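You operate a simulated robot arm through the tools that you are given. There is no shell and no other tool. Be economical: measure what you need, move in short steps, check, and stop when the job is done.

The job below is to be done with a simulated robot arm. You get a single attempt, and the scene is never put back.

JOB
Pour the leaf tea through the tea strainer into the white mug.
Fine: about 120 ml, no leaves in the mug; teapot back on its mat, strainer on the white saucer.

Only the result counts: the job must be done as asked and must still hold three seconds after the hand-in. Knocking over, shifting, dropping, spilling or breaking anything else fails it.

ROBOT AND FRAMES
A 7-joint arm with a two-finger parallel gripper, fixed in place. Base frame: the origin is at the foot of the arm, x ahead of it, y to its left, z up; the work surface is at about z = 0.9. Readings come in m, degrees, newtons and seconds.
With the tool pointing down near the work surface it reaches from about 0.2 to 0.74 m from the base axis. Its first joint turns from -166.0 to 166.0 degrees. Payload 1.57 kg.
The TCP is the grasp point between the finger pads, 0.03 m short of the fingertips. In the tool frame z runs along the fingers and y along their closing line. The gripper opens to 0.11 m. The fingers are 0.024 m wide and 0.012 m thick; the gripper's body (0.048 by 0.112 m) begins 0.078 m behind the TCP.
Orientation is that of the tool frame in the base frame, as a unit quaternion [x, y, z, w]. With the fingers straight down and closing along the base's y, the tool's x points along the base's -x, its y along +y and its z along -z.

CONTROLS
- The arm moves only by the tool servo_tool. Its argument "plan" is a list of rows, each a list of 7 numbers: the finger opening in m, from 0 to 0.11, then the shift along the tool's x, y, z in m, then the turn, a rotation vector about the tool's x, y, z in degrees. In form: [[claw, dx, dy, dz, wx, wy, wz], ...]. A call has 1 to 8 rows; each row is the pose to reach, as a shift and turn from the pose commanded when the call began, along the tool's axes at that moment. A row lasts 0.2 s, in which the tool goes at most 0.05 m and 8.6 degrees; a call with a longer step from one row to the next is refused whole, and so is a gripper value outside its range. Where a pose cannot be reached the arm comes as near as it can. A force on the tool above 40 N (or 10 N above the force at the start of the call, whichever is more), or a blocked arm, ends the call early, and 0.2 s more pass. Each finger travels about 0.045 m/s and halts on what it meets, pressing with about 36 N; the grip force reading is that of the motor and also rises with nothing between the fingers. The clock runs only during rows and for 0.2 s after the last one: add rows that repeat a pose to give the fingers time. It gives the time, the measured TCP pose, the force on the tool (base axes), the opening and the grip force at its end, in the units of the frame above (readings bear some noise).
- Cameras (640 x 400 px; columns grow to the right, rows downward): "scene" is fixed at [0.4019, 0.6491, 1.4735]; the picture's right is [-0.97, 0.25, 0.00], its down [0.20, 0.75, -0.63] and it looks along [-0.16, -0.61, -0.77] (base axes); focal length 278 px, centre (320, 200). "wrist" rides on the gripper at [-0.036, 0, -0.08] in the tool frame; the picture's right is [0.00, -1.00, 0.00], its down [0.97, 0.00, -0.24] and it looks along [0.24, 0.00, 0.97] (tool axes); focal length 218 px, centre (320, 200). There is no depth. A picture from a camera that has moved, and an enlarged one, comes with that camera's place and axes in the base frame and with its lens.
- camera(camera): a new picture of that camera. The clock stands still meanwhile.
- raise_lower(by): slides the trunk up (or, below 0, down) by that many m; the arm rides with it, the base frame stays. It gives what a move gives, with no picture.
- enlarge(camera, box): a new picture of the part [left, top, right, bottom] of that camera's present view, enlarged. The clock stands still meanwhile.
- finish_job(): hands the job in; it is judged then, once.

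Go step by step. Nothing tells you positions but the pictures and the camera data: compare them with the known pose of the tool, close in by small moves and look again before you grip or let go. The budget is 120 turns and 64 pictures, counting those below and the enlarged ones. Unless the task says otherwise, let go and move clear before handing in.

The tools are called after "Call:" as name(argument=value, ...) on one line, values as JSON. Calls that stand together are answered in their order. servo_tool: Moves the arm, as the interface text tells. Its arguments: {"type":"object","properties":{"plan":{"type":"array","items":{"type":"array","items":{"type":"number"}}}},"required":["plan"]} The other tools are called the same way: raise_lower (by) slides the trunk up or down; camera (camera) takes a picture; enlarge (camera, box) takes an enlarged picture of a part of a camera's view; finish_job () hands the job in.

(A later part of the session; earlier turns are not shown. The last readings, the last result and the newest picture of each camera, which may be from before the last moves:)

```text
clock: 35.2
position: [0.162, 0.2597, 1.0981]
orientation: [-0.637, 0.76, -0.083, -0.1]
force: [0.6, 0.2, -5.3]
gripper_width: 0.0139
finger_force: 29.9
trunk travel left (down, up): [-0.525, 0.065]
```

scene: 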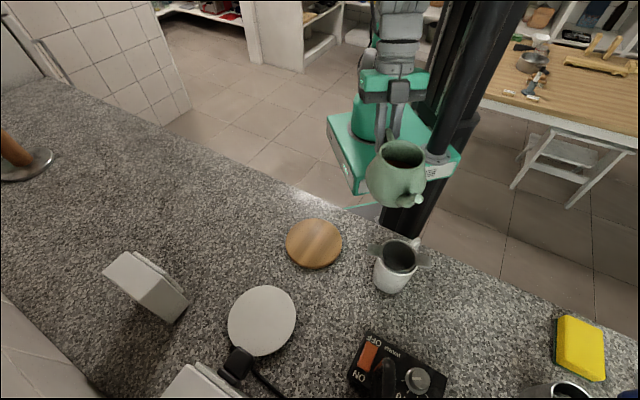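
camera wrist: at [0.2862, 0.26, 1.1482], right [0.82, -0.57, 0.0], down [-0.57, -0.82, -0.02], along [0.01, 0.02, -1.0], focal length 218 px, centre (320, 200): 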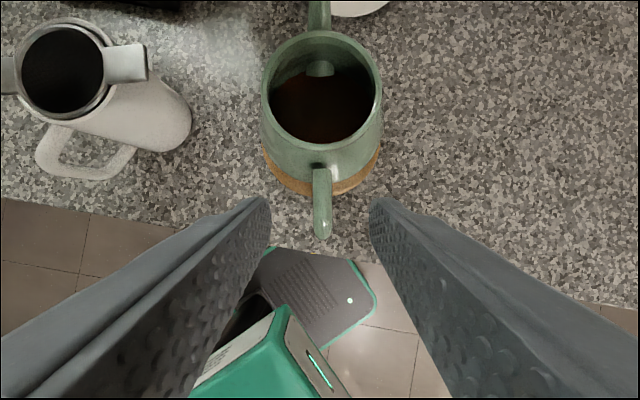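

The stream is running into the strainer at 30°. I hold and sample the weight.

Call:
servo_tool(plan=[[0, 0, 0, 0, 0, 0, 0]])

Call:
servo_tool(plan=[[0, 0, 0, 0, 0, 0, 0]])

Call:
servo_tool(plan=[[0, 0, 0, 0, 0, 0, 0]])

Call:
servo_tool(plan=[[0, 0, 0, 0, 0, 0, 0]])

Call:
enlarge(camera="scene", box=[340, 150, 460, 300])

```text
clock: 35.6
position: [0.1618, 0.2594, 1.0985]
orientation: [-0.637, 0.76, -0.084, -0.101]
force: [0.7, -0.6, -4.0]
gripper_width: 0.0137
finger_force: 30.8
trunk travel left (down, up): [-0.525, 0.065]
```

```text
clock: 36.0
position: [0.1619, 0.259, 1.0996]
orientation: [-0.637, 0.76, -0.083, -0.101]
force: [0.3, 0.3, -4.7]
gripper_width: 0.014
finger_force: 30.0
trunk travel left (down, up): [-0.525, 0.065]
```

```text
clock: 36.4
position: [0.1623, 0.2581, 1.0986]
orientation: [-0.638, 0.759, -0.083, -0.101]
force: [-0.5, -0.3, -4.9]
gripper_width: 0.014
finger_force: 30.1
trunk travel left (down, up): [-0.525, 0.065]
```

```text
clock: 36.8
position: [0.1616, 0.2591, 1.0977]
orientation: [-0.637, 0.759, -0.084, -0.101]
force: [0.4, 0.1, -5.5]
gripper_width: 0.0139
finger_force: 30.0
trunk travel left (down, up): [-0.525, 0.065]
```

```text
2.67 times, centred on (400, 225) of scene
camera zoom: at [0.4019, 0.6491, 1.4735], right [-0.97, 0.25, 0.0], down [0.2, 0.75, -0.63], along [-0.16, -0.61, -0.77], focal length 742 px, centre (107, 133)
```

zoom: 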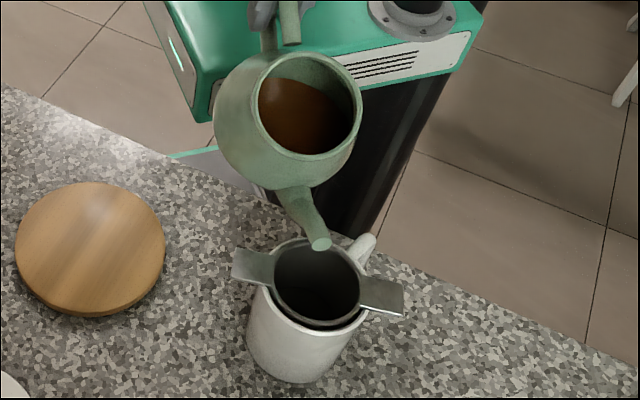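

Flow stops at equilibrium, so volume follows angle (roughly 10 ml/deg). Advancing to 34° about the tip.

Call:
servo_tool(plan=[[0, -0.0006, 0, -0.0043, 0, 1.3, 0], [0, -0.0012, 0, -0.0086, 0, 2.7, 0], [0, -0.0018, 0, -0.0128, 0, 4, 0], [0, -0.0018, 0, -0.0128, 0, 4, 0]])

Call:
enlarge(camera="scene", box=[340, 150, 460, 300])

Call:
servo_tool(plan=[[0, 0, 0, 0, 0, 0, 0], [0, 0, 0, 0, 0, 0, 0], [0, 0, 0, 0, 0, 0, 0], [0, 0, 0, 0, 0, 0, 0], [0, 0, 0, 0, 0, 0, 0]])

Call:
servo_tool(plan=[[0, 0, 0, 0, 0, 0, 0]])

Call:
servo_tool(plan=[[0, 0, 0, 0, 0, 0, 0]])

Call:
servo_tool(plan=[[0, 0, 0, 0, 0, 0, 0]])

Call:
servo_tool(plan=[[0, 0, 0, 0, 0, 0, 0]])

Call:
servo_tool(plan=[[0, 0, 0, 0, 0, 0, 0]])

Call:
servo_tool(plan=[[0, 0, 0, 0, 0, 0, 0]])

Call:
servo_tool(plan=[[0, 0, 0, 0, 0, 0, 0]])

```text
clock: 37.8
position: [0.1619, 0.2625, 1.1098]
orientation: [-0.634, 0.755, -0.105, -0.127]
force: [0.9, 0.0, -4.3]
gripper_width: 0.0136
finger_force: 31.0
trunk travel left (down, up): [-0.525, 0.065]
```

```text
2.67 times, centred on (400, 225) of scene
camera zoom: at [0.4019, 0.6491, 1.4735], right [-0.97, 0.25, 0.0], down [0.2, 0.75, -0.63], along [-0.16, -0.61, -0.77], focal length 742 px, centre (107, 133)
```

zoom: 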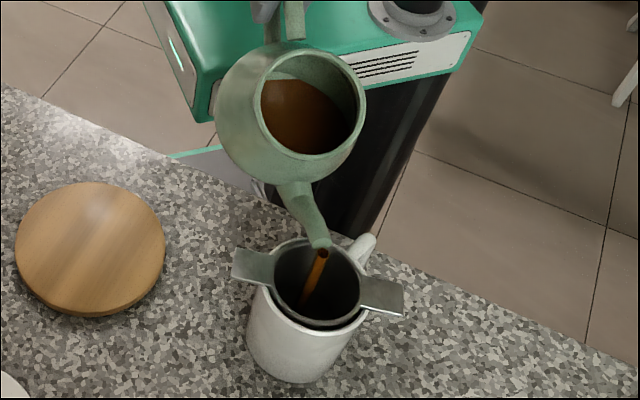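

```text
clock: 39.0
position: [0.1626, 0.2631, 1.1098]
orientation: [-0.634, 0.756, -0.106, -0.127]
force: [-0.6, 0.1, -4.6]
gripper_width: 0.014
finger_force: 30.2
trunk travel left (down, up): [-0.525, 0.065]
```

```text
clock: 39.4
position: [0.1625, 0.2634, 1.1088]
orientation: [-0.635, 0.755, -0.106, -0.127]
force: [0.5, -0.9, -4.9]
gripper_width: 0.0138
finger_force: 30.0
trunk travel left (down, up): [-0.525, 0.065]
```

```text
clock: 39.8
position: [0.1614, 0.2632, 1.11]
orientation: [-0.634, 0.756, -0.106, -0.127]
force: [0.5, -0.2, -5.0]
gripper_width: 0.0137
finger_force: 30.5
trunk travel left (down, up): [-0.525, 0.065]
```

```text
clock: 40.2
position: [0.1636, 0.2639, 1.1095]
orientation: [-0.634, 0.756, -0.105, -0.127]
force: [0.4, 0.9, -4.2]
gripper_width: 0.0138
finger_force: 30.7
trunk travel left (down, up): [-0.525, 0.065]
```

```text
clock: 40.6
position: [0.1619, 0.2636, 1.1098]
orientation: [-0.634, 0.755, -0.106, -0.127]
force: [1.0, -0.1, -3.0]
gripper_width: 0.0138
finger_force: 30.5
trunk travel left (down, up): [-0.525, 0.065]
```

```text
clock: 41.0
position: [0.1606, 0.2639, 1.1095]
orientation: [-0.634, 0.756, -0.106, -0.126]
force: [-0.6, -0.2, -4.1]
gripper_width: 0.0138
finger_force: 30.2
trunk travel left (down, up): [-0.525, 0.065]
```

```text
clock: 41.4
position: [0.1616, 0.2631, 1.1093]
orientation: [-0.634, 0.756, -0.106, -0.126]
force: [0.5, 0.2, -4.5]
gripper_width: 0.0137
finger_force: 30.3
trunk travel left (down, up): [-0.525, 0.065]
```

```text
clock: 41.8
position: [0.1623, 0.2639, 1.1098]
orientation: [-0.634, 0.755, -0.105, -0.127]
force: [-0.2, -1.3, -4.5]
gripper_width: 0.0139
finger_force: 30.5
trunk travel left (down, up): [-0.525, 0.065]
```

Call:
servo_tool(plan=[[0, 0, 0, 0, 0, 0, 0]])

Call:
servo_tool(plan=[[0, 0, 0, 0, 0, 0, 0]])

Call:
servo_tool(plan=[[0, 0, 0, 0, 0, 0, 0]])

Call:
servo_tool(plan=[[0, 0, 0, 0, 0, 0, 0]])

Call:
servo_tool(plan=[[0, 0, 0, 0, 0, 0, 0]])

Call:
servo_tool(plan=[[0, 0, 0, 0, 0, 0, 0]])

Call:
servo_tool(plan=[[0, 0, 0, 0, 0, 0, 0]])

Call:
servo_tool(plan=[[0, 0, 0, 0, 0, 0, 0]])

Call:
servo_tool(plan=[[0, 0, 0, 0, 0, 0, 0]])

Call:
servo_tool(plan=[[0, 0, 0, 0, 0, 0, 0]])

Call:
enlarge(camera="scene", box=[340, 150, 460, 300])

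```text
clock: 42.2
position: [0.1623, 0.2625, 1.1098]
orientation: [-0.634, 0.755, -0.105, -0.127]
force: [-0.3, 0.1, -4.9]
gripper_width: 0.0139
finger_force: 30.3
trunk travel left (down, up): [-0.525, 0.065]
```

```text
clock: 42.6
position: [0.1614, 0.2635, 1.1094]
orientation: [-0.634, 0.756, -0.106, -0.127]
force: [0.0, -0.6, -3.6]
gripper_width: 0.0136
finger_force: 30.2
trunk travel left (down, up): [-0.525, 0.065]
```

```text
clock: 43.0
position: [0.1622, 0.2636, 1.1087]
orientation: [-0.634, 0.756, -0.106, -0.127]
force: [0.8, -0.7, -3.8]
gripper_width: 0.0137
finger_force: 30.5
trunk travel left (down, up): [-0.525, 0.065]
```

```text
clock: 43.4
position: [0.1612, 0.2643, 1.1089]
orientation: [-0.634, 0.756, -0.105, -0.126]
force: [-0.4, -0.2, -4.2]
gripper_width: 0.0141
finger_force: 30.1
trunk travel left (down, up): [-0.525, 0.065]
```

```text
clock: 43.8
position: [0.1634, 0.2637, 1.1087]
orientation: [-0.634, 0.756, -0.105, -0.126]
force: [-0.6, -0.8, -4.4]
gripper_width: 0.014
finger_force: 30.7
trunk travel left (down, up): [-0.525, 0.065]
```

```text
clock: 44.2
position: [0.1612, 0.2625, 1.1093]
orientation: [-0.634, 0.756, -0.106, -0.126]
force: [0.3, -0.2, -4.5]
gripper_width: 0.014
finger_force: 30.6
trunk travel left (down, up): [-0.525, 0.065]
```

```text
clock: 44.6
position: [0.161, 0.2641, 1.1096]
orientation: [-0.634, 0.756, -0.105, -0.127]
force: [0.6, -0.3, -4.7]
gripper_width: 0.0138
finger_force: 30.0
trunk travel left (down, up): [-0.525, 0.065]
```

```text
clock: 45.0
position: [0.1621, 0.2635, 1.1086]
orientation: [-0.634, 0.756, -0.105, -0.127]
force: [0.7, -0.1, -4.5]
gripper_width: 0.0138
finger_force: 30.0
trunk travel left (down, up): [-0.525, 0.065]
```

```text
clock: 45.4
position: [0.1624, 0.2624, 1.1097]
orientation: [-0.634, 0.755, -0.106, -0.127]
force: [0.7, 0.3, -5.5]
gripper_width: 0.0138
finger_force: 30.3
trunk travel left (down, up): [-0.525, 0.065]
```

```text
clock: 45.8
position: [0.1617, 0.263, 1.1084]
orientation: [-0.634, 0.756, -0.105, -0.127]
force: [-0.2, 0.2, -4.5]
gripper_width: 0.0137
finger_force: 30.0
trunk travel left (down, up): [-0.525, 0.065]
```

```text
2.67 times, centred on (400, 225) of scene
camera zoom: at [0.4019, 0.6491, 1.4735], right [-0.97, 0.25, 0.0], down [0.2, 0.75, -0.63], along [-0.16, -0.61, -0.77], focal length 742 px, centre (107, 133)
```

zoom: 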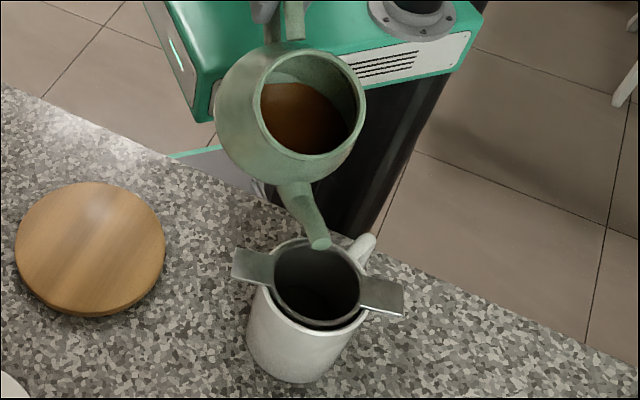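

The flow has stopped again, and average weight is 4.41 N, so roughly 88 ml is out. I advance 2.5° and measure.

Call:
servo_tool(plan=[[0, -0.0005, 0, -0.004, 0, 1.25, 0], [0, -0.001, 0, -0.0079, 0, 2.5, 0], [0, -0.001, 0, -0.0079, 0, 2.5, 0], [0, -0.001, 0, -0.0079, 0, 2.5, 0], [0, -0.001, 0, -0.0079, 0, 2.5, 0], [0, -0.001, 0, -0.0079, 0, 2.5, 0], [0, -0.001, 0, -0.0079, 0, 2.5, 0]])

Call:
servo_tool(plan=[[0, 0, 0, 0, 0, 0, 0], [0, 0, 0, 0, 0, 0, 0], [0, 0, 0, 0, 0, 0, 0], [0, 0, 0, 0, 0, 0, 0], [0, 0, 0, 0, 0, 0, 0]])

Call:
servo_tool(plan=[[0, 0, 0, 0, 0, 0, 0]])

Call:
servo_tool(plan=[[0, 0, 0, 0, 0, 0, 0]])

Call:
servo_tool(plan=[[0, 0, 0, 0, 0, 0, 0]])

Call:
servo_tool(plan=[[0, 0, 0, 0, 0, 0, 0]])

Call:
servo_tool(plan=[[0, 0, 0, 0, 0, 0, 0]])

Call:
servo_tool(plan=[[0, 0, 0, 0, 0, 0, 0]])

Call:
servo_tool(plan=[[0, 0, 0, 0, 0, 0, 0]])

Call:
servo_tool(plan=[[0, 0, 0, 0, 0, 0, 0]])

Call:
servo_tool(plan=[[0, 0, 0, 0, 0, 0, 0]])

Call:
servo_tool(plan=[[0, 0, 0, 0, 0, 0, 0]])

Call:
servo_tool(plan=[[0, 0, 0, 0, 0, 0, 0]])

Call:
servo_tool(plan=[[0, 0, 0, 0, 0, 0, 0]])

Call:
servo_tool(plan=[[0, 0, 0, 0, 0, 0, 0]])

Call:
servo_tool(plan=[[0, 0, 0, 0, 0, 0, 0]])

Call:
servo_tool(plan=[[0, 0, 0, 0, 0, 0, 0]])

Call:
servo_tool(plan=[[0, 0, 0, 0, 0, 0, 0]])

Call:
enlarge(camera="scene", box=[340, 150, 460, 300])

```text
clock: 47.4
position: [0.1629, 0.2662, 1.1163]
orientation: [-0.632, 0.752, -0.119, -0.143]
force: [-0.2, -0.5, -3.9]
gripper_width: 0.0137
finger_force: 30.0
trunk travel left (down, up): [-0.525, 0.065]
```

```text
clock: 48.6
position: [0.1626, 0.2666, 1.1162]
orientation: [-0.631, 0.753, -0.12, -0.143]
force: [-0.5, -0.4, -3.9]
gripper_width: 0.0137
finger_force: 30.4
trunk travel left (down, up): [-0.525, 0.065]
```

```text
clock: 49.0
position: [0.1618, 0.2671, 1.1167]
orientation: [-0.63, 0.753, -0.119, -0.144]
force: [0.2, 1.9, -3.4]
gripper_width: 0.0138
finger_force: 30.7
trunk travel left (down, up): [-0.525, 0.065]
```

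```text
clock: 49.4
position: [0.1611, 0.2661, 1.1168]
orientation: [-0.631, 0.753, -0.119, -0.144]
force: [0.0, -1.1, -4.3]
gripper_width: 0.0138
finger_force: 30.4
trunk travel left (down, up): [-0.525, 0.065]
```

```text
clock: 49.8
position: [0.1616, 0.2669, 1.1166]
orientation: [-0.631, 0.753, -0.119, -0.143]
force: [0.3, -0.5, -3.7]
gripper_width: 0.0135
finger_force: 30.6
trunk travel left (down, up): [-0.525, 0.065]
```

```text
clock: 50.2
position: [0.1616, 0.2654, 1.1173]
orientation: [-0.631, 0.753, -0.119, -0.143]
force: [0.0, 0.4, -4.1]
gripper_width: 0.0141
finger_force: 30.4
trunk travel left (down, up): [-0.525, 0.065]
```

```text
clock: 50.6
position: [0.1621, 0.2672, 1.1167]
orientation: [-0.631, 0.753, -0.12, -0.144]
force: [-0.2, 1.0, -4.3]
gripper_width: 0.0138
finger_force: 30.5
trunk travel left (down, up): [-0.525, 0.065]
```

```text
clock: 51.0
position: [0.1616, 0.2667, 1.1173]
orientation: [-0.632, 0.753, -0.119, -0.143]
force: [0.2, 0.8, -4.1]
gripper_width: 0.0139
finger_force: 30.4
trunk travel left (down, up): [-0.525, 0.065]
```

```text
clock: 51.4
position: [0.1623, 0.2676, 1.1163]
orientation: [-0.632, 0.752, -0.119, -0.144]
force: [-0.1, -0.1, -4.1]
gripper_width: 0.0138
finger_force: 30.4
trunk travel left (down, up): [-0.525, 0.065]
```

```text
clock: 51.8
position: [0.1627, 0.2668, 1.1159]
orientation: [-0.632, 0.752, -0.12, -0.143]
force: [-0.2, -0.4, -3.5]
gripper_width: 0.0135
finger_force: 30.9
trunk travel left (down, up): [-0.525, 0.065]
```

```text
clock: 52.2
position: [0.1623, 0.2675, 1.1168]
orientation: [-0.632, 0.752, -0.119, -0.144]
force: [0.0, 0.8, -4.7]
gripper_width: 0.0139
finger_force: 29.8
trunk travel left (down, up): [-0.525, 0.065]
```

```text
clock: 52.6
position: [0.1623, 0.2666, 1.1159]
orientation: [-0.633, 0.752, -0.12, -0.143]
force: [0.5, 0.0, -3.8]
gripper_width: 0.0139
finger_force: 30.1
trunk travel left (down, up): [-0.525, 0.065]
```

```text
clock: 53.0
position: [0.1627, 0.2676, 1.116]
orientation: [-0.632, 0.752, -0.119, -0.144]
force: [0.5, 0.3, -3.7]
gripper_width: 0.0138
finger_force: 30.3
trunk travel left (down, up): [-0.525, 0.065]
```

```text
clock: 53.4
position: [0.1623, 0.2665, 1.116]
orientation: [-0.632, 0.752, -0.119, -0.144]
force: [-0.1, -0.5, -3.8]
gripper_width: 0.0138
finger_force: 30.3
trunk travel left (down, up): [-0.525, 0.065]
```

```text
clock: 53.8
position: [0.1623, 0.2661, 1.1159]
orientation: [-0.632, 0.752, -0.12, -0.143]
force: [0.3, -0.5, -4.1]
gripper_width: 0.0136
finger_force: 30.3
trunk travel left (down, up): [-0.525, 0.065]
```

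```text
clock: 54.2
position: [0.1626, 0.2668, 1.1169]
orientation: [-0.632, 0.752, -0.119, -0.142]
force: [0.3, 0.2, -5.4]
gripper_width: 0.0137
finger_force: 30.4
trunk travel left (down, up): [-0.525, 0.065]
```

```text
clock: 54.6
position: [0.1626, 0.2671, 1.1165]
orientation: [-0.632, 0.752, -0.119, -0.143]
force: [-0.3, 0.4, -4.7]
gripper_width: 0.0137
finger_force: 30.3
trunk travel left (down, up): [-0.525, 0.065]
```

```text
clock: 55.0
position: [0.1619, 0.2656, 1.1166]
orientation: [-0.632, 0.752, -0.12, -0.143]
force: [-0.7, -0.1, -4.4]
gripper_width: 0.014
finger_force: 30.7
trunk travel left (down, up): [-0.525, 0.065]
```

```text
2.67 times, centred on (400, 225) of scene
camera zoom: at [0.4019, 0.6491, 1.4735], right [-0.97, 0.25, 0.0], down [0.2, 0.75, -0.63], along [-0.16, -0.61, -0.77], focal length 742 px, centre (107, 133)
```

zoom: 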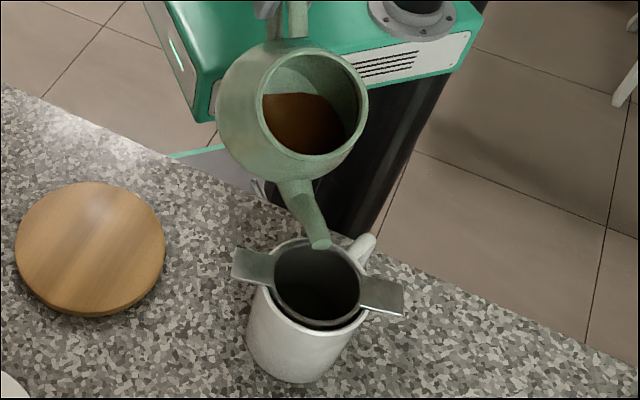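

Average now is 4.11 N against 5.28 N, so about 120 ml has been poured and the flow has stopped. I tilt the pot back upright over the strainer.

Call:
servo_tool(plan=[[0, 0, 0, 0, 0, -6, 0], [0, 0, 0, 0, 0, -13, 0], [0, 0, 0, 0, 0, -21, 0], [0, 0, 0, 0, 0, -29, 0], [0, 0, 0, 0, 0, -34, 0], [0, 0, 0, 0, 0, -36.5, 0], [0, 0, 0, 0, 0, -36.5, 0], [0, 0, 0, 0, 0, -36.5, 0]])

Call:
servo_tool(plan=[[0, 0, 0, 0, 0, 0, 0], [0, 0, 0, 0, 0, 0, 0], [0, 0, 0, 0, 0, 0, 0], [0, 0, 0, 0, 0, 0, 0]])

Call:
camera(camera="scene")

```text
clock: 56.8
position: [0.1615, 0.2679, 1.1167]
orientation: [-0.638, 0.759, 0.085, 0.1]
force: [-0.1, 0.1, -4.0]
gripper_width: 0.0138
finger_force: 30.1
trunk travel left (down, up): [-0.525, 0.065]
```

```text
clock: 57.8
position: [0.1621, 0.2662, 1.1169]
orientation: [-0.638, 0.759, 0.085, 0.099]
force: [-0.6, 0.0, -4.6]
gripper_width: 0.0138
finger_force: 30.5
trunk travel left (down, up): [-0.525, 0.065]
```

```text
20 pictures are left
```

scene: 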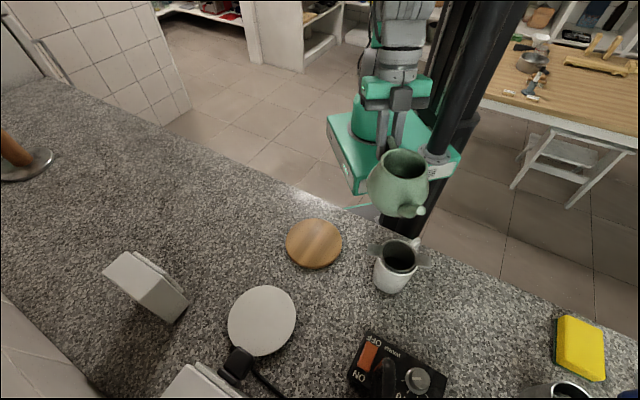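

Pot is upright and nothing is spilled. I carry it back over the mat, reversing the turn.

Call:
servo_tool(plan=[[0, 0, -0.015, 0, 0.8, 0, 3], [0, 0, -0.04, 0, 2.15, 0, 8.05], [0, 0, -0.065, 0, 3.5, 0, 13.2], [0, 0, -0.09, 0, 4.9, 0, 18.4], [0, 0.003, -0.11, 0.012, 6, 0, 22.4], [0, 0.007, -0.1183, 0.0261, 6.47, 0, 24.15], [0, 0.007, -0.1183, 0.0261, 6.47, 0, 24.15], [0, 0.007, -0.1183, 0.0261, 6.47, 0, 24.15]])

Call:
enlarge(camera="scene", box=[250, 110, 390, 290])

```text
clock: 59.6
position: [0.2785, 0.2485, 1.0891]
orientation: [-0.458, 0.88, 0.06, 0.114]
force: [-0.8, 0.1, -3.5]
gripper_width: 0.0139
finger_force: 30.3
trunk travel left (down, up): [-0.525, 0.065]
```

```text
2.22 times, centred on (320, 200) of scene
camera zoom: at [0.4019, 0.6491, 1.4735], right [-0.97, 0.25, 0.0], down [0.2, 0.75, -0.63], along [-0.16, -0.61, -0.77], focal length 618 px, centre (320, 200)
```

zoom: 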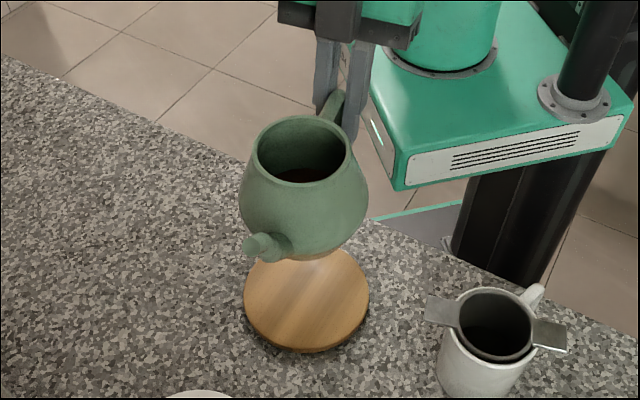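

Call:
servo_tool(plan=[[0, 0.008, -0.001, 0.025, 0, 0, 0], [0, 0.015, -0.001, 0.05, 0, 0, 0], [0, 0.022, -0.001, 0.075, 0, 0, 0], [0, 0.0275, -0.001, 0.095, 0, 0, 0], [0, 0.0296, -0.001, 0.103, 0, 0, 0], [0, 0.0301, -0.001, 0.1068, 0, 0, 0], [0, 0.0301, -0.001, 0.1068, 0, 0, 0]])

Call:
servo_tool(plan=[[0, 0.0004, 0, 0.0015, 0, 0, 0], [0, 0.0008, 0, 0.003, 0, 0, 0], [0, 0.0008, 0, 0.003, 0, 0, 0]])

Call:
enlarge(camera="scene", box=[270, 150, 370, 280])

```text
clock: 61.2
position: [0.2801, 0.2439, 0.9761]
orientation: [-0.458, 0.88, 0.061, 0.115]
force: [-0.7, -0.3, -3.8]
gripper_width: 0.0141
finger_force: 30.3
trunk travel left (down, up): [-0.525, 0.065]
```

```text
clock: 62.0
position: [0.2792, 0.2443, 0.9748]
orientation: [-0.458, 0.879, 0.062, 0.117]
force: [-1.5, -2.1, 2.5]
gripper_width: 0.0137
finger_force: 29.9
trunk travel left (down, up): [-0.525, 0.065]
```

```text
3.08 times, centred on (320, 215) of scene
camera zoom: at [0.4019, 0.6491, 1.4735], right [-0.97, 0.25, 0.0], down [0.2, 0.75, -0.63], along [-0.16, -0.61, -0.77], focal length 856 px, centre (320, 154)
```

zoom: 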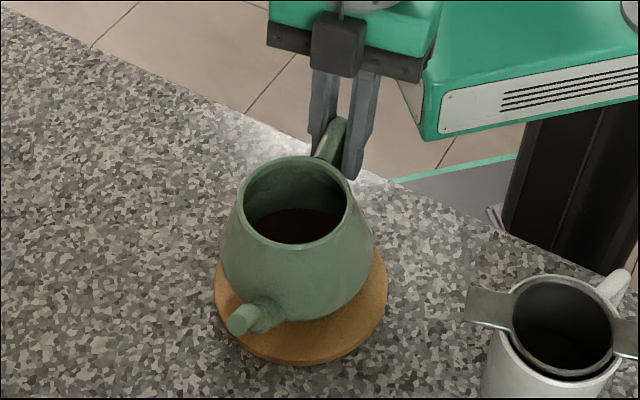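

It rests on the mat at its old place. I release and rise straight up.

Call:
servo_tool(plan=[[0.02, 0, 0, 0, 0, 0, 0], [0.035, 0, 0, 0, 0, 0, 0], [0.05, 0, 0, 0, 0, 0, 0], [0.05, 0, 0, 0, 0, 0, 0], [0.05, -0.006, 0, -0.022, 0, 0, 0], [0.05, -0.014, 0, -0.052, 0, 0, 0], [0.05, -0.025, 0, -0.092, 0, 0, 0], [0.05, -0.036, 0, -0.134, 0, 0, 0]])

Call:
camera(camera="wrist")

Call:
camera(camera="scene")

```text
clock: 63.8
position: [0.2777, 0.2466, 1.114]
orientation: [-0.458, 0.879, 0.061, 0.115]
force: [-0.7, -0.4, -0.3]
gripper_width: 0.0499
finger_force: 0.0
trunk travel left (down, up): [-0.525, 0.065]
```

```text
17 pictures are left
camera wrist: at [0.2858, 0.2576, 1.1991], right [0.82, -0.57, 0.0], down [-0.57, -0.82, -0.02], along [0.01, 0.02, -1.0], focal length 218 px, centre (320, 200)
```

wrist: 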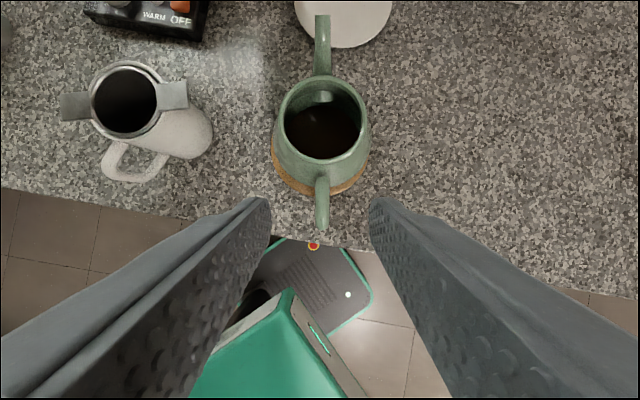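

```text
16 pictures are left
```

scene: 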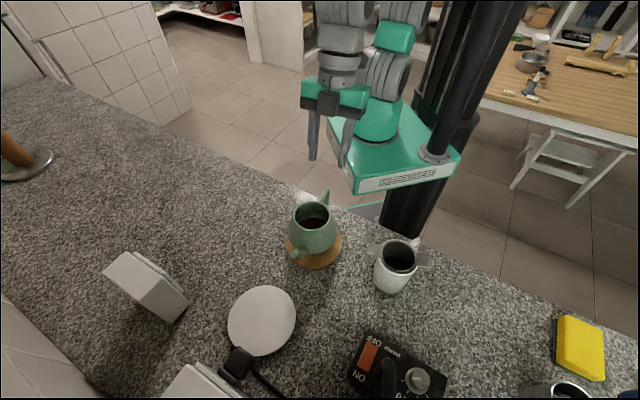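

The pot is back on its mat and stable. Now I return to the strainer lug, straightening the tool and turning back to azimuth 150°.

Call:
servo_tool(plan=[[0.045, 0, 0, 0, 0, 8, 0], [0.045, 0, 0, 0, 0, 15, 0], [0.045, 0, 0, 0, 0, 15, 0]])

Call:
servo_tool(plan=[[0.045, -0.0132, 0.0297, 0, 0, 0, 8.5], [0.045, -0.0265, 0.0594, 0, 0, 0, 17], [0.045, -0.0397, 0.089, 0, 0, 0, 25.5], [0.045, -0.0529, 0.1187, 0, 0, 0, 34], [0.045, -0.0661, 0.1484, 0, 0, 0, 42.5], [0.045, -0.0794, 0.178, 0, 0, 0, 51], [0.045, -0.0926, 0.2077, 0, 0, 0, 59.5], [0.045, -0.1058, 0.2374, 0, 0, 0, 68]])

Call:
servo_tool(plan=[[0.045, 0, 0, 0, 0, 0, 8.5], [0.045, 0, 0, 0, 0, 0, 17], [0.045, 0, 0, 0, 0, 0, 17]])

Call:
camera(camera="wrist")

```text
clock: 64.6
position: [0.2779, 0.246, 1.1129]
orientation: [-0.462, 0.887, 0.0, -0.001]
force: [0.1, 0.1, 0.3]
gripper_width: 0.0451
finger_force: 0.0
trunk travel left (down, up): [-0.525, 0.065]
```

```text
clock: 66.4
position: [0.1423, 0.4688, 1.1146]
orientation: [0.114, 0.994, 0.0, -0.001]
force: [0.8, -0.7, -0.2]
gripper_width: 0.045
finger_force: 0.0
trunk travel left (down, up): [-0.525, 0.065]
```

```text
clock: 67.2
position: [0.1435, 0.4689, 1.115]
orientation: [0.259, 0.966, 0.0, -0.002]
force: [0.2, 0.2, 0.4]
gripper_width: 0.0449
finger_force: 0.1
trunk travel left (down, up): [-0.525, 0.065]
```

```text
15 pictures are left
camera wrist: at [0.1751, 0.4494, 1.1935], right [-0.5, -0.87, 0.0], down [-0.84, 0.49, 0.24], along [-0.21, 0.12, -0.97], focal length 218 px, centre (320, 200)
```

wrist: 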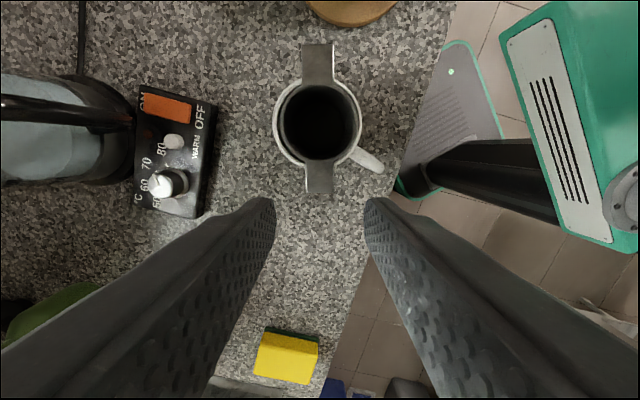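

The lug is centred between the fingers. Descending to the earlier grip height and closing.

Call:
servo_tool(plan=[[0.045, 0, 0.0005, 0.03, 0, 0, 0], [0.045, 0, 0.0005, 0.06, 0, 0, 0], [0.045, 0, 0.0005, 0.085, 0, 0, 0], [0.045, 0, 0.0005, 0.102, 0, 0, 0], [0.045, 0, 0.0005, 0.102, 0, 0, 0]])

Call:
enlarge(camera="wrist", box=[220, 0, 420, 240])

```text
clock: 68.4
position: [0.1432, 0.467, 1.0139]
orientation: [0.258, 0.966, 0.001, -0.001]
force: [0.6, 1.0, -0.5]
gripper_width: 0.0449
finger_force: 0.1
trunk travel left (down, up): [-0.525, 0.065]
```

```text
1.67 times, centred on (320, 120) of wrist
camera zoom: at [0.1753, 0.4491, 1.0924], right [-0.5, -0.87, 0.0], down [-0.84, 0.49, 0.24], along [-0.21, 0.12, -0.97], focal length 364 px, centre (320, 333)
```

zoom: 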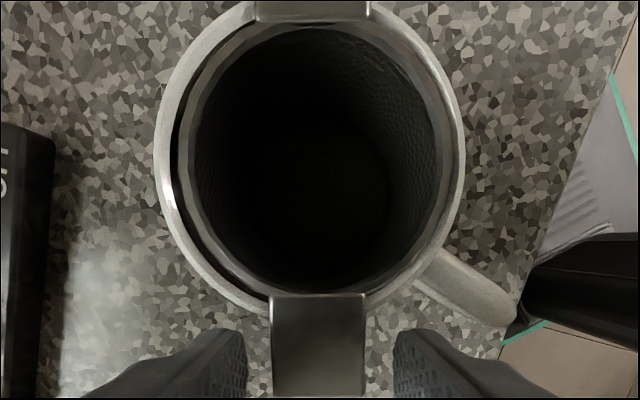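

Call:
servo_tool(plan=[[0.035, 0, 0, 0.001, 0, 0, 0], [0.025, 0, 0, 0.001, 0, 0, 0], [0.01, 0, 0, 0.001, 0, 0, 0], [0.0, 0, 0, 0.001, 0, 0, 0], [0.0, 0, 0, 0.001, 0, 0, 0], [0.0, 0, 0, 0.001, 0, 0, 0]])

Call:
servo_tool(plan=[[0, 0, 0, -0.004, 0, 0, 0], [0, 0, 0, -0.012, 0, 0, 0], [0, 0, 0, -0.022, 0, 0, 0], [0, 0, 0, -0.034, 0, 0, 0], [0, 0, 0, -0.05, 0, 0, 0], [0, 0, 0, -0.068, 0, 0, 0], [0, 0, 0, -0.078, 0, 0, 0], [0, 0, 0, -0.078, 0, 0, 0]])

Call:
enlarge(camera="scene", box=[340, 170, 460, 310])

```text
clock: 69.8
position: [0.1445, 0.4671, 1.0111]
orientation: [0.258, 0.966, 0.0, 0.0]
force: [1.1, 0.6, 0.1]
gripper_width: 0.0247
finger_force: 35.7
trunk travel left (down, up): [-0.525, 0.065]
```

```text
clock: 71.6
position: [0.1455, 0.469, 1.0888]
orientation: [0.259, 0.966, 0.001, -0.001]
force: [-0.2, 0.4, -0.2]
gripper_width: 0.0249
finger_force: 35.5
trunk travel left (down, up): [-0.525, 0.065]
```

```text
2.86 times, centred on (400, 240) of scene
camera zoom: at [0.4019, 0.6491, 1.4735], right [-0.97, 0.25, 0.0], down [0.2, 0.75, -0.63], along [-0.16, -0.61, -0.77], focal length 795 px, centre (91, 86)
```

zoom: 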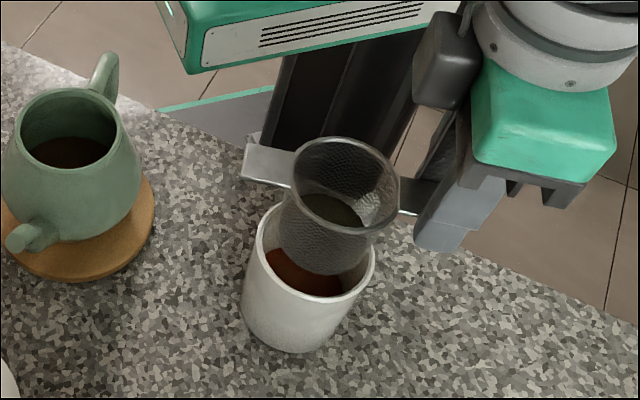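

Leaves are in the strainer and tea is in the mug. I let it drip for a few seconds, then raise it.

Call:
servo_tool(plan=[[0, 0, 0, 0, 0, 0, 0], [0, 0, 0, 0, 0, 0, 0], [0, 0, 0, 0, 0, 0, 0], [0, 0, 0, 0, 0, 0, 0], [0, 0, 0, 0, 0, 0, 0], [0, 0, 0, 0, 0, 0, 0], [0, 0, 0, 0, 0, 0, 0], [0, 0, 0, 0, 0, 0, 0]])

Call:
servo_tool(plan=[[0, 0, 0, 0, 0, 0, 0], [0, 0, 0, 0, 0, 0, 0], [0, 0, 0, 0, 0, 0, 0], [0, 0, 0, 0, 0, 0, 0], [0, 0, 0, 0, 0, 0, 0], [0, 0, 0, 0, 0, 0, 0], [0, 0, 0, 0, 0, 0, 0], [0, 0, 0, 0, 0, 0, 0]])

Call:
servo_tool(plan=[[0, 0, 0, 0, 0, 0, 0], [0, 0, 0, 0, 0, 0, 0], [0, 0, 0, 0, 0, 0, 0], [0, 0, 0, 0, 0, 0, 0], [0, 0, 0, -0.02, 0, 0, 0], [0, 0, 0, -0.04, 0, 0, 0], [0, 0, 0, -0.06, 0, 0, 0], [0, 0, 0, -0.06, 0, 0, 0]])

Call:
enlarge(camera="scene", box=[340, 170, 460, 310])

```text
clock: 73.4
position: [0.1454, 0.4696, 1.0881]
orientation: [0.259, 0.966, 0.001, -0.001]
force: [-0.7, 0.5, -1.1]
gripper_width: 0.025
finger_force: 36.3
trunk travel left (down, up): [-0.525, 0.065]
```

```text
clock: 75.2
position: [0.1439, 0.4699, 1.0879]
orientation: [0.259, 0.966, 0.0, -0.001]
force: [-0.7, -0.6, -1.4]
gripper_width: 0.0249
finger_force: 36.0
trunk travel left (down, up): [-0.525, 0.065]
```

```text
clock: 77.0
position: [0.1455, 0.4691, 1.1461]
orientation: [0.258, 0.966, 0.0, -0.001]
force: [0.2, 0.4, -1.3]
gripper_width: 0.0247
finger_force: 36.0
trunk travel left (down, up): [-0.525, 0.065]
```

```text
2.86 times, centred on (400, 240) of scene
camera zoom: at [0.4019, 0.6491, 1.4735], right [-0.97, 0.25, 0.0], down [0.2, 0.75, -0.63], along [-0.16, -0.61, -0.77], focal length 795 px, centre (91, 86)
```

zoom: 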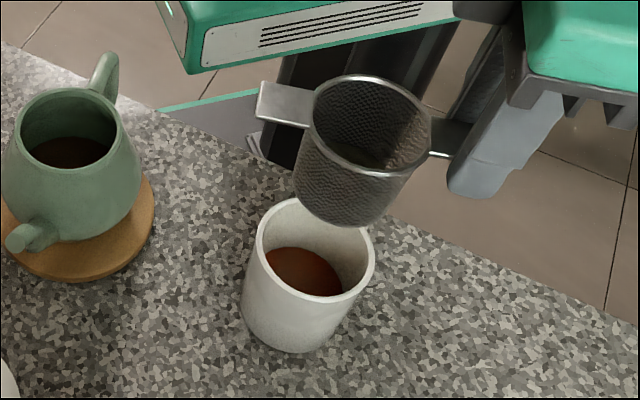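

Tea in the mug, leaves held in the strainer. I take a tight close-up to check the level.

Call:
enlarge(camera="scene", box=[370, 235, 425, 297])

```text
6.45 times, centred on (398, 266) of scene
camera zoom: at [0.4019, 0.6491, 1.4735], right [-0.97, 0.25, 0.0], down [0.2, 0.75, -0.63], along [-0.16, -0.61, -0.77], focal length 1796 px, centre (-180, -226)
```

zoom: 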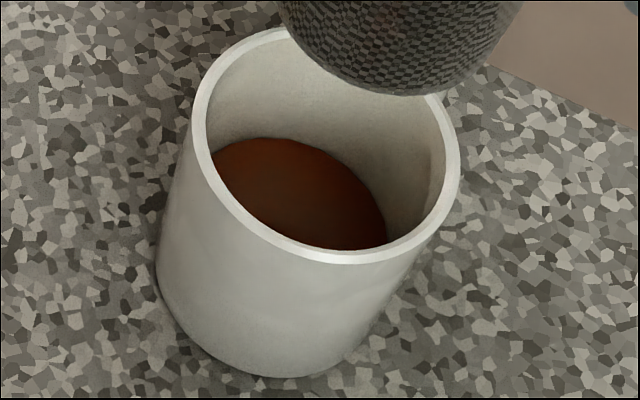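

By weight about 120 ml left the pot, and the picture is consistent with about 100–115 ml. I'll verify from above once the strainer is parked. Now I carry the strainer to the saucer, turning so the gripped lug faces the base.

Call:
servo_tool(plan=[[0, -0.02, 0.0082, 0, 0, 0, -6], [0, -0.055, 0.0226, 0, 0, 0, -14.5], [0, -0.092, 0.0378, 0, 0, 0, -23], [0, -0.13, 0.0534, 0, 0, 0, -31.5], [0, -0.168, 0.069, 0, 0, 0, -40], [0, -0.206, 0.0846, 0, 0, 0, -48.5], [0, -0.24, 0.0985, 0, 0, 0, -57], [0, -0.2653, 0.1089, 0, 0, 0, -65]])

Call:
servo_tool(plan=[[0, 0, 0, 0, 0, 0, -5], [0, 0, 0, 0, 0, 0, -5]])

Call:
camera(camera="wrist")

Call:
camera(camera="scene")

```text
clock: 78.8
position: [0.4289, 0.4303, 1.1464]
orientation: [-0.301, 0.953, 0.001, -0.001]
force: [0.5, 0.2, -1.7]
gripper_width: 0.0249
finger_force: 36.1
trunk travel left (down, up): [-0.525, 0.065]
```

```text
clock: 79.4
position: [0.428, 0.4285, 1.1455]
orientation: [-0.343, 0.939, 0.0, -0.001]
force: [-0.2, -0.3, -0.6]
gripper_width: 0.0247
finger_force: 35.8
trunk travel left (down, up): [-0.525, 0.065]
```

```text
10 pictures are left
camera wrist: at [0.4565, 0.4524, 1.225], right [0.64, -0.77, 0.0], down [-0.74, -0.62, 0.24], along [-0.19, -0.15, -0.97], focal length 218 px, centre (320, 200)
```

wrist: 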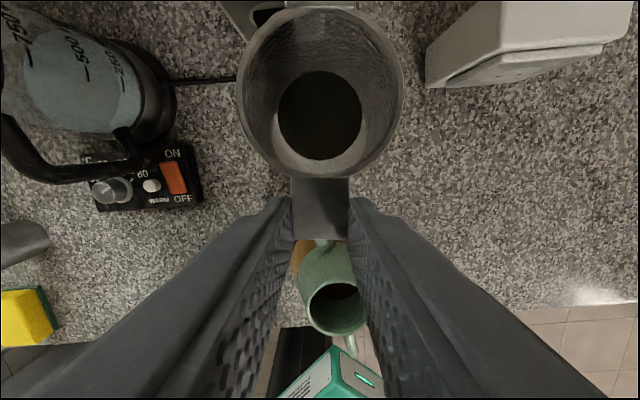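

```text
9 pictures are left
```

scene: 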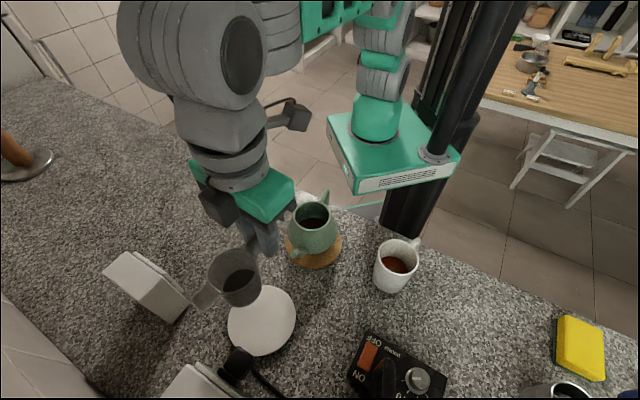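

The plug behind the saucer seems to stand at z about 1.0. I check that region before choosing the lug direction.

Call:
enlarge(camera="scene", box=[150, 240, 310, 400])

Call:
enlarge(camera="wrist", box=[200, 0, 460, 180])

```text
2.50 times, centred on (230, 320) of scene
camera zoom: at [0.4019, 0.6491, 1.4735], right [-0.97, 0.25, 0.0], down [0.2, 0.75, -0.63], along [-0.16, -0.61, -0.77], focal length 696 px, centre (545, -100)
```

zoom: 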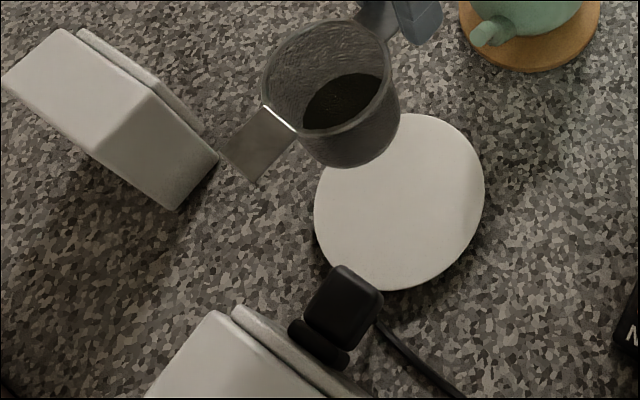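

```text
2.22 times, centred on (330, 90) of wrist
camera zoom: at [0.4565, 0.4524, 1.225], right [0.64, -0.77, 0.0], down [-0.74, -0.62, 0.24], along [-0.19, -0.15, -0.97], focal length 485 px, centre (298, 444)
```

zoom: 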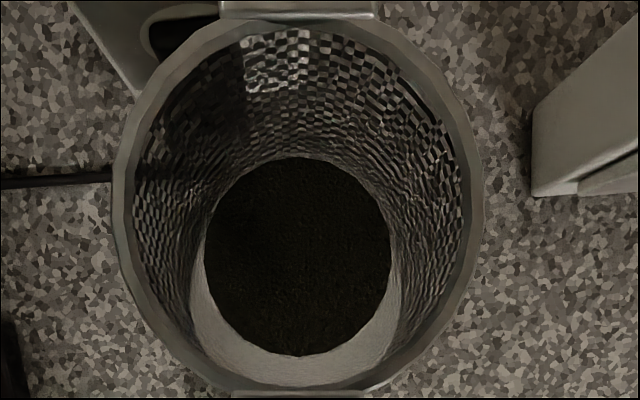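

The plug's front end is near (0.49, 0.53, 0.97). I turn the gripped lug to azimuth 170° so the far lug stays clear, and aim the basket slightly to the base side of the saucer centre.

Call:
servo_tool(plan=[[0, -0.0022, 0.0067, 0, 0, 0, 8.3], [0, -0.0044, 0.0134, 0.005, 0, 0, 16.6], [0, -0.0066, 0.02, 0.01, 0, 0, 25], [0, -0.0089, 0.0267, 0.02, 0, 0, 33.3], [0, -0.0111, 0.0334, 0.03, 0, 0, 41.6], [0, -0.0133, 0.0401, 0.04, 0, 0, 50], [0, -0.0133, 0.0401, 0.04, 0, 0, 50]])

Call:
enlarge(camera="scene", box=[150, 240, 310, 400])

```text
clock: 81.0
position: [0.413, 0.4682, 1.1072]
orientation: [0.087, 0.996, 0.0, -0.001]
force: [-1.2, -0.3, -0.3]
gripper_width: 0.0251
finger_force: 35.6
trunk travel left (down, up): [-0.525, 0.065]
```

```text
2.50 times, centred on (230, 320) of scene
camera zoom: at [0.4019, 0.6491, 1.4735], right [-0.97, 0.25, 0.0], down [0.2, 0.75, -0.63], along [-0.16, -0.61, -0.77], focal length 696 px, centre (545, -100)
```

zoom: 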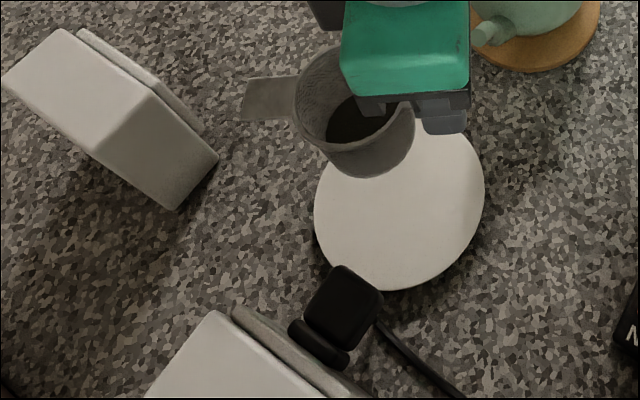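

Call:
servo_tool(plan=[[0, 0, 0, 0.025, 0, 0, 0], [0, 0, 0, 0.05, 0, 0, 0], [0, 0, 0, 0.075, 0, 0, 0], [0, 0, 0, 0.095, 0, 0, 0], [0, 0, 0, 0.107, 0, 0, 0], [0, 0, 0, 0.107, 0, 0, 0]])

Call:
enlarge(camera="scene", box=[150, 240, 310, 400])

```text
clock: 82.4
position: [0.4116, 0.4691, 1.0003]
orientation: [0.087, 0.996, 0.0, -0.001]
force: [-0.7, -0.4, 0.9]
gripper_width: 0.0248
finger_force: 35.9
trunk travel left (down, up): [-0.525, 0.065]
```

```text
2.50 times, centred on (230, 320) of scene
camera zoom: at [0.4019, 0.6491, 1.4735], right [-0.97, 0.25, 0.0], down [0.2, 0.75, -0.63], along [-0.16, -0.61, -0.77], focal length 696 px, centre (545, -100)
```

zoom: 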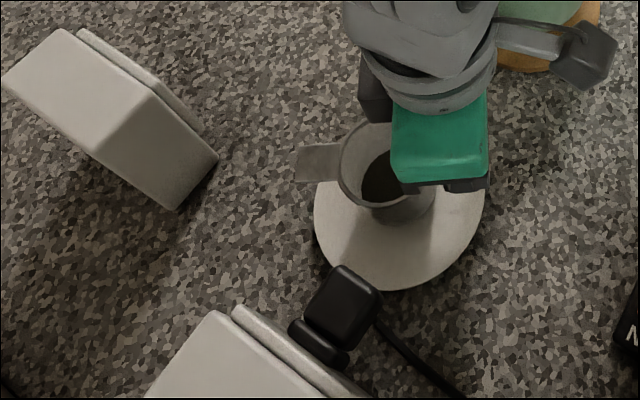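

Well placed over the saucer. Lowering gently to contact.

Call:
servo_tool(plan=[[0, 0, 0, 0.002, 0, 0, 0], [0, 0, 0, 0.005, 0, 0, 0], [0, 0, 0, 0.005, 0, 0, 0]])

Call:
servo_tool(plan=[[0, 0, 0, 0.002, 0, 0, 0], [0, 0, 0, 0.004, 0, 0, 0], [0, 0, 0, 0.004, 0, 0, 0]])

```text
clock: 83.2
position: [0.4125, 0.4684, 0.997]
orientation: [0.087, 0.996, 0.0, -0.001]
force: [0.0, 0.2, -0.5]
gripper_width: 0.025
finger_force: 36.0
trunk travel left (down, up): [-0.525, 0.065]
```

```text
clock: 84.0
position: [0.4132, 0.4689, 0.993]
orientation: [0.087, 0.996, 0.001, 0.0]
force: [-1.4, 1.1, 6.7]
gripper_width: 0.0248
finger_force: 36.0
trunk travel left (down, up): [-0.525, 0.065]
```

Contact at z 0.993. I release and rise.

Call:
servo_tool(plan=[[0, 0, 0, -0.0008, 0, 0, 0], [0.03, 0, 0, -0.0008, 0, 0, 0], [0.042, 0, 0, -0.0008, 0, 0, 0], [0.042, 0, 0, -0.0008, 0, 0, 0], [0.042, 0, 0, -0.02, 0, 0, 0], [0.042, 0, 0, -0.06, 0, 0, 0], [0.042, 0, 0, -0.1, 0, 0, 0], [0.042, 0, 0, -0.14, 0, 0, 0]])

Call:
camera(camera="wrist")

```text
clock: 85.8
position: [0.4137, 0.4745, 1.1358]
orientation: [0.087, 0.996, -0.001, 0.0]
force: [-0.6, -0.4, -0.3]
gripper_width: 0.0422
finger_force: 0.0
trunk travel left (down, up): [-0.525, 0.065]
```

```text
4 pictures are left
camera wrist: at [0.4491, 0.4674, 1.2147], right [-0.17, -0.98, 0.0], down [-0.96, 0.17, 0.24], along [-0.24, 0.04, -0.97], focal length 218 px, centre (320, 200)
```

wrist: 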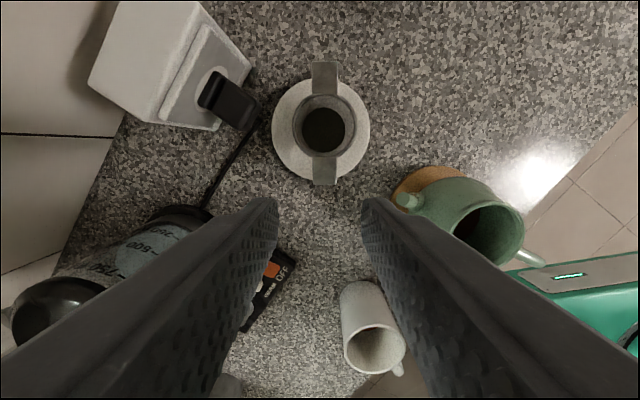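

Strainer stands on the saucer. I move above the mug to check the tea level from overhead.

Call:
servo_tool(plan=[[0.042, 0.03, -0.0084, 0, 0, 0, 0], [0.042, 0.065, -0.0183, 0, 0, 0, 0], [0.042, 0.1, -0.028, 0, 0, 0, 0], [0.042, 0.135, -0.038, 0, 0, 0, 0], [0.042, 0.17, -0.048, 0.01, 0, 0, 0], [0.042, 0.205, -0.0576, 0.025, 0, 0, 0], [0.042, 0.235, -0.066, 0.045, 0, 0, 0], [0.042, 0.2489, -0.0699, 0.056, 0, 0, 0]])

Call:
enlarge(camera="wrist", box=[260, 90, 380, 200])

```text
clock: 87.6
position: [0.156, 0.445, 1.0774]
orientation: [0.087, 0.996, -0.001, -0.001]
force: [0.9, -0.1, 0.0]
gripper_width: 0.0418
finger_force: 0.0
trunk travel left (down, up): [-0.525, 0.065]
```

```text
3.64 times, centred on (320, 145) of wrist
camera zoom: at [0.1908, 0.4381, 1.1564], right [-0.17, -0.98, 0.0], down [-0.96, 0.17, 0.24], along [-0.24, 0.04, -0.97], focal length 794 px, centre (320, 400)
```

zoom: 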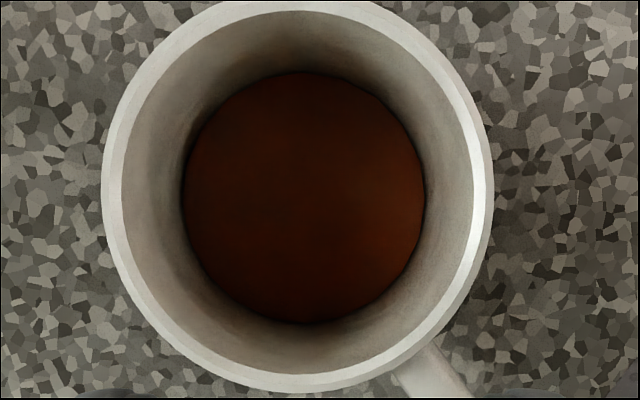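

The tea surface looks clean, with no leaves. To fix the level I take a second overhead view from 0.25 m higher, so the size ratio gives the surface height.

Call:
servo_tool(plan=[[0.042, 0, 0, -0.04, 0, 0, 0], [0.042, 0, 0, -0.08, 0, 0, 0], [0.042, 0, 0, -0.12, 0, 0, 0], [0.042, 0, 0, -0.16, 0, 0, 0], [0.042, 0, 0, -0.2, 0, 0, 0], [0.042, 0, 0, -0.235, 0, 0, 0], [0.042, 0, 0, -0.25, 0, 0, 0], [0.042, 0, 0, -0.25, 0, 0, 0]])

Call:
enlarge(camera="wrist", box=[296, 120, 344, 168])

```text
clock: 89.4
position: [0.1583, 0.4423, 1.3298]
orientation: [0.087, 0.996, 0.0, 0.0]
force: [-1.0, -0.2, 0.2]
gripper_width: 0.0421
finger_force: 0.1
trunk travel left (down, up): [-0.525, 0.065]
```

```text
8.33 times, centred on (320, 144) of wrist
camera zoom: at [0.1931, 0.4356, 1.4087], right [-0.17, -0.98, 0.0], down [-0.96, 0.17, 0.24], along [-0.24, 0.04, -0.97], focal length 1819 px, centre (320, 667)
```

zoom: 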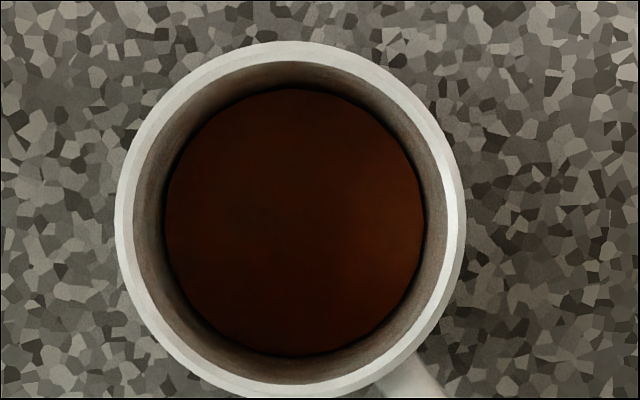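

Combining all views and the weights, I judge the mug at roughly 100 ml, a bit short of 120. I'll top up about 20 ml the same way: strainer back on the mug, then a slightly larger tilt. First back above the strainer's lug on the saucer.

Call:
servo_tool(plan=[[0.042, -0.035, 0.01, 0.01, 0, 0, 0], [0.042, -0.075, 0.0214, 0.03, 0, 0, 0], [0.042, -0.115, 0.0329, 0.055, 0, 0, 0], [0.042, -0.155, 0.0443, 0.08, 0, 0, 0], [0.042, -0.19, 0.0543, 0.11, 0, 0, 0], [0.042, -0.22, 0.0628, 0.145, 0, 0, 0], [0.042, -0.24, 0.0686, 0.185, 0, 0, 0], [0.042, -0.2461, 0.0703, 0.22, 0, 0, 0]])

Call:
servo_tool(plan=[[0.042, 0, 0, 0, 0, 0, 0], [0.042, 0, 0, 0, 0, 0, 0]])

Call:
servo_tool(plan=[[0.042, 0, 0, 0, 0, 0, 0]])

Call:
servo_tool(plan=[[0.042, 0, 0, 0, 0, 0, 0]])

```text
clock: 91.2
position: [0.4145, 0.4673, 1.1021]
orientation: [0.087, 0.996, 0.0, 0.0]
force: [0.5, 0.5, -0.3]
gripper_width: 0.042
finger_force: 0.0
trunk travel left (down, up): [-0.525, 0.065]
```

```text
clock: 91.8
position: [0.4133, 0.4675, 1.1028]
orientation: [0.087, 0.996, -0.001, -0.001]
force: [0.3, 0.2, -0.4]
gripper_width: 0.0422
finger_force: 0.1
trunk travel left (down, up): [-0.525, 0.065]
```

```text
clock: 92.2
position: [0.4129, 0.466, 1.1023]
orientation: [0.087, 0.996, 0.0, -0.001]
force: [0.3, 0.4, -0.3]
gripper_width: 0.0419
finger_force: 0.2
trunk travel left (down, up): [-0.525, 0.065]
```

```text
clock: 92.6
position: [0.4147, 0.4679, 1.1015]
orientation: [0.087, 0.996, 0.001, -0.002]
force: [0.2, 0.0, 0.5]
gripper_width: 0.0422
finger_force: 0.0
trunk travel left (down, up): [-0.525, 0.065]
```

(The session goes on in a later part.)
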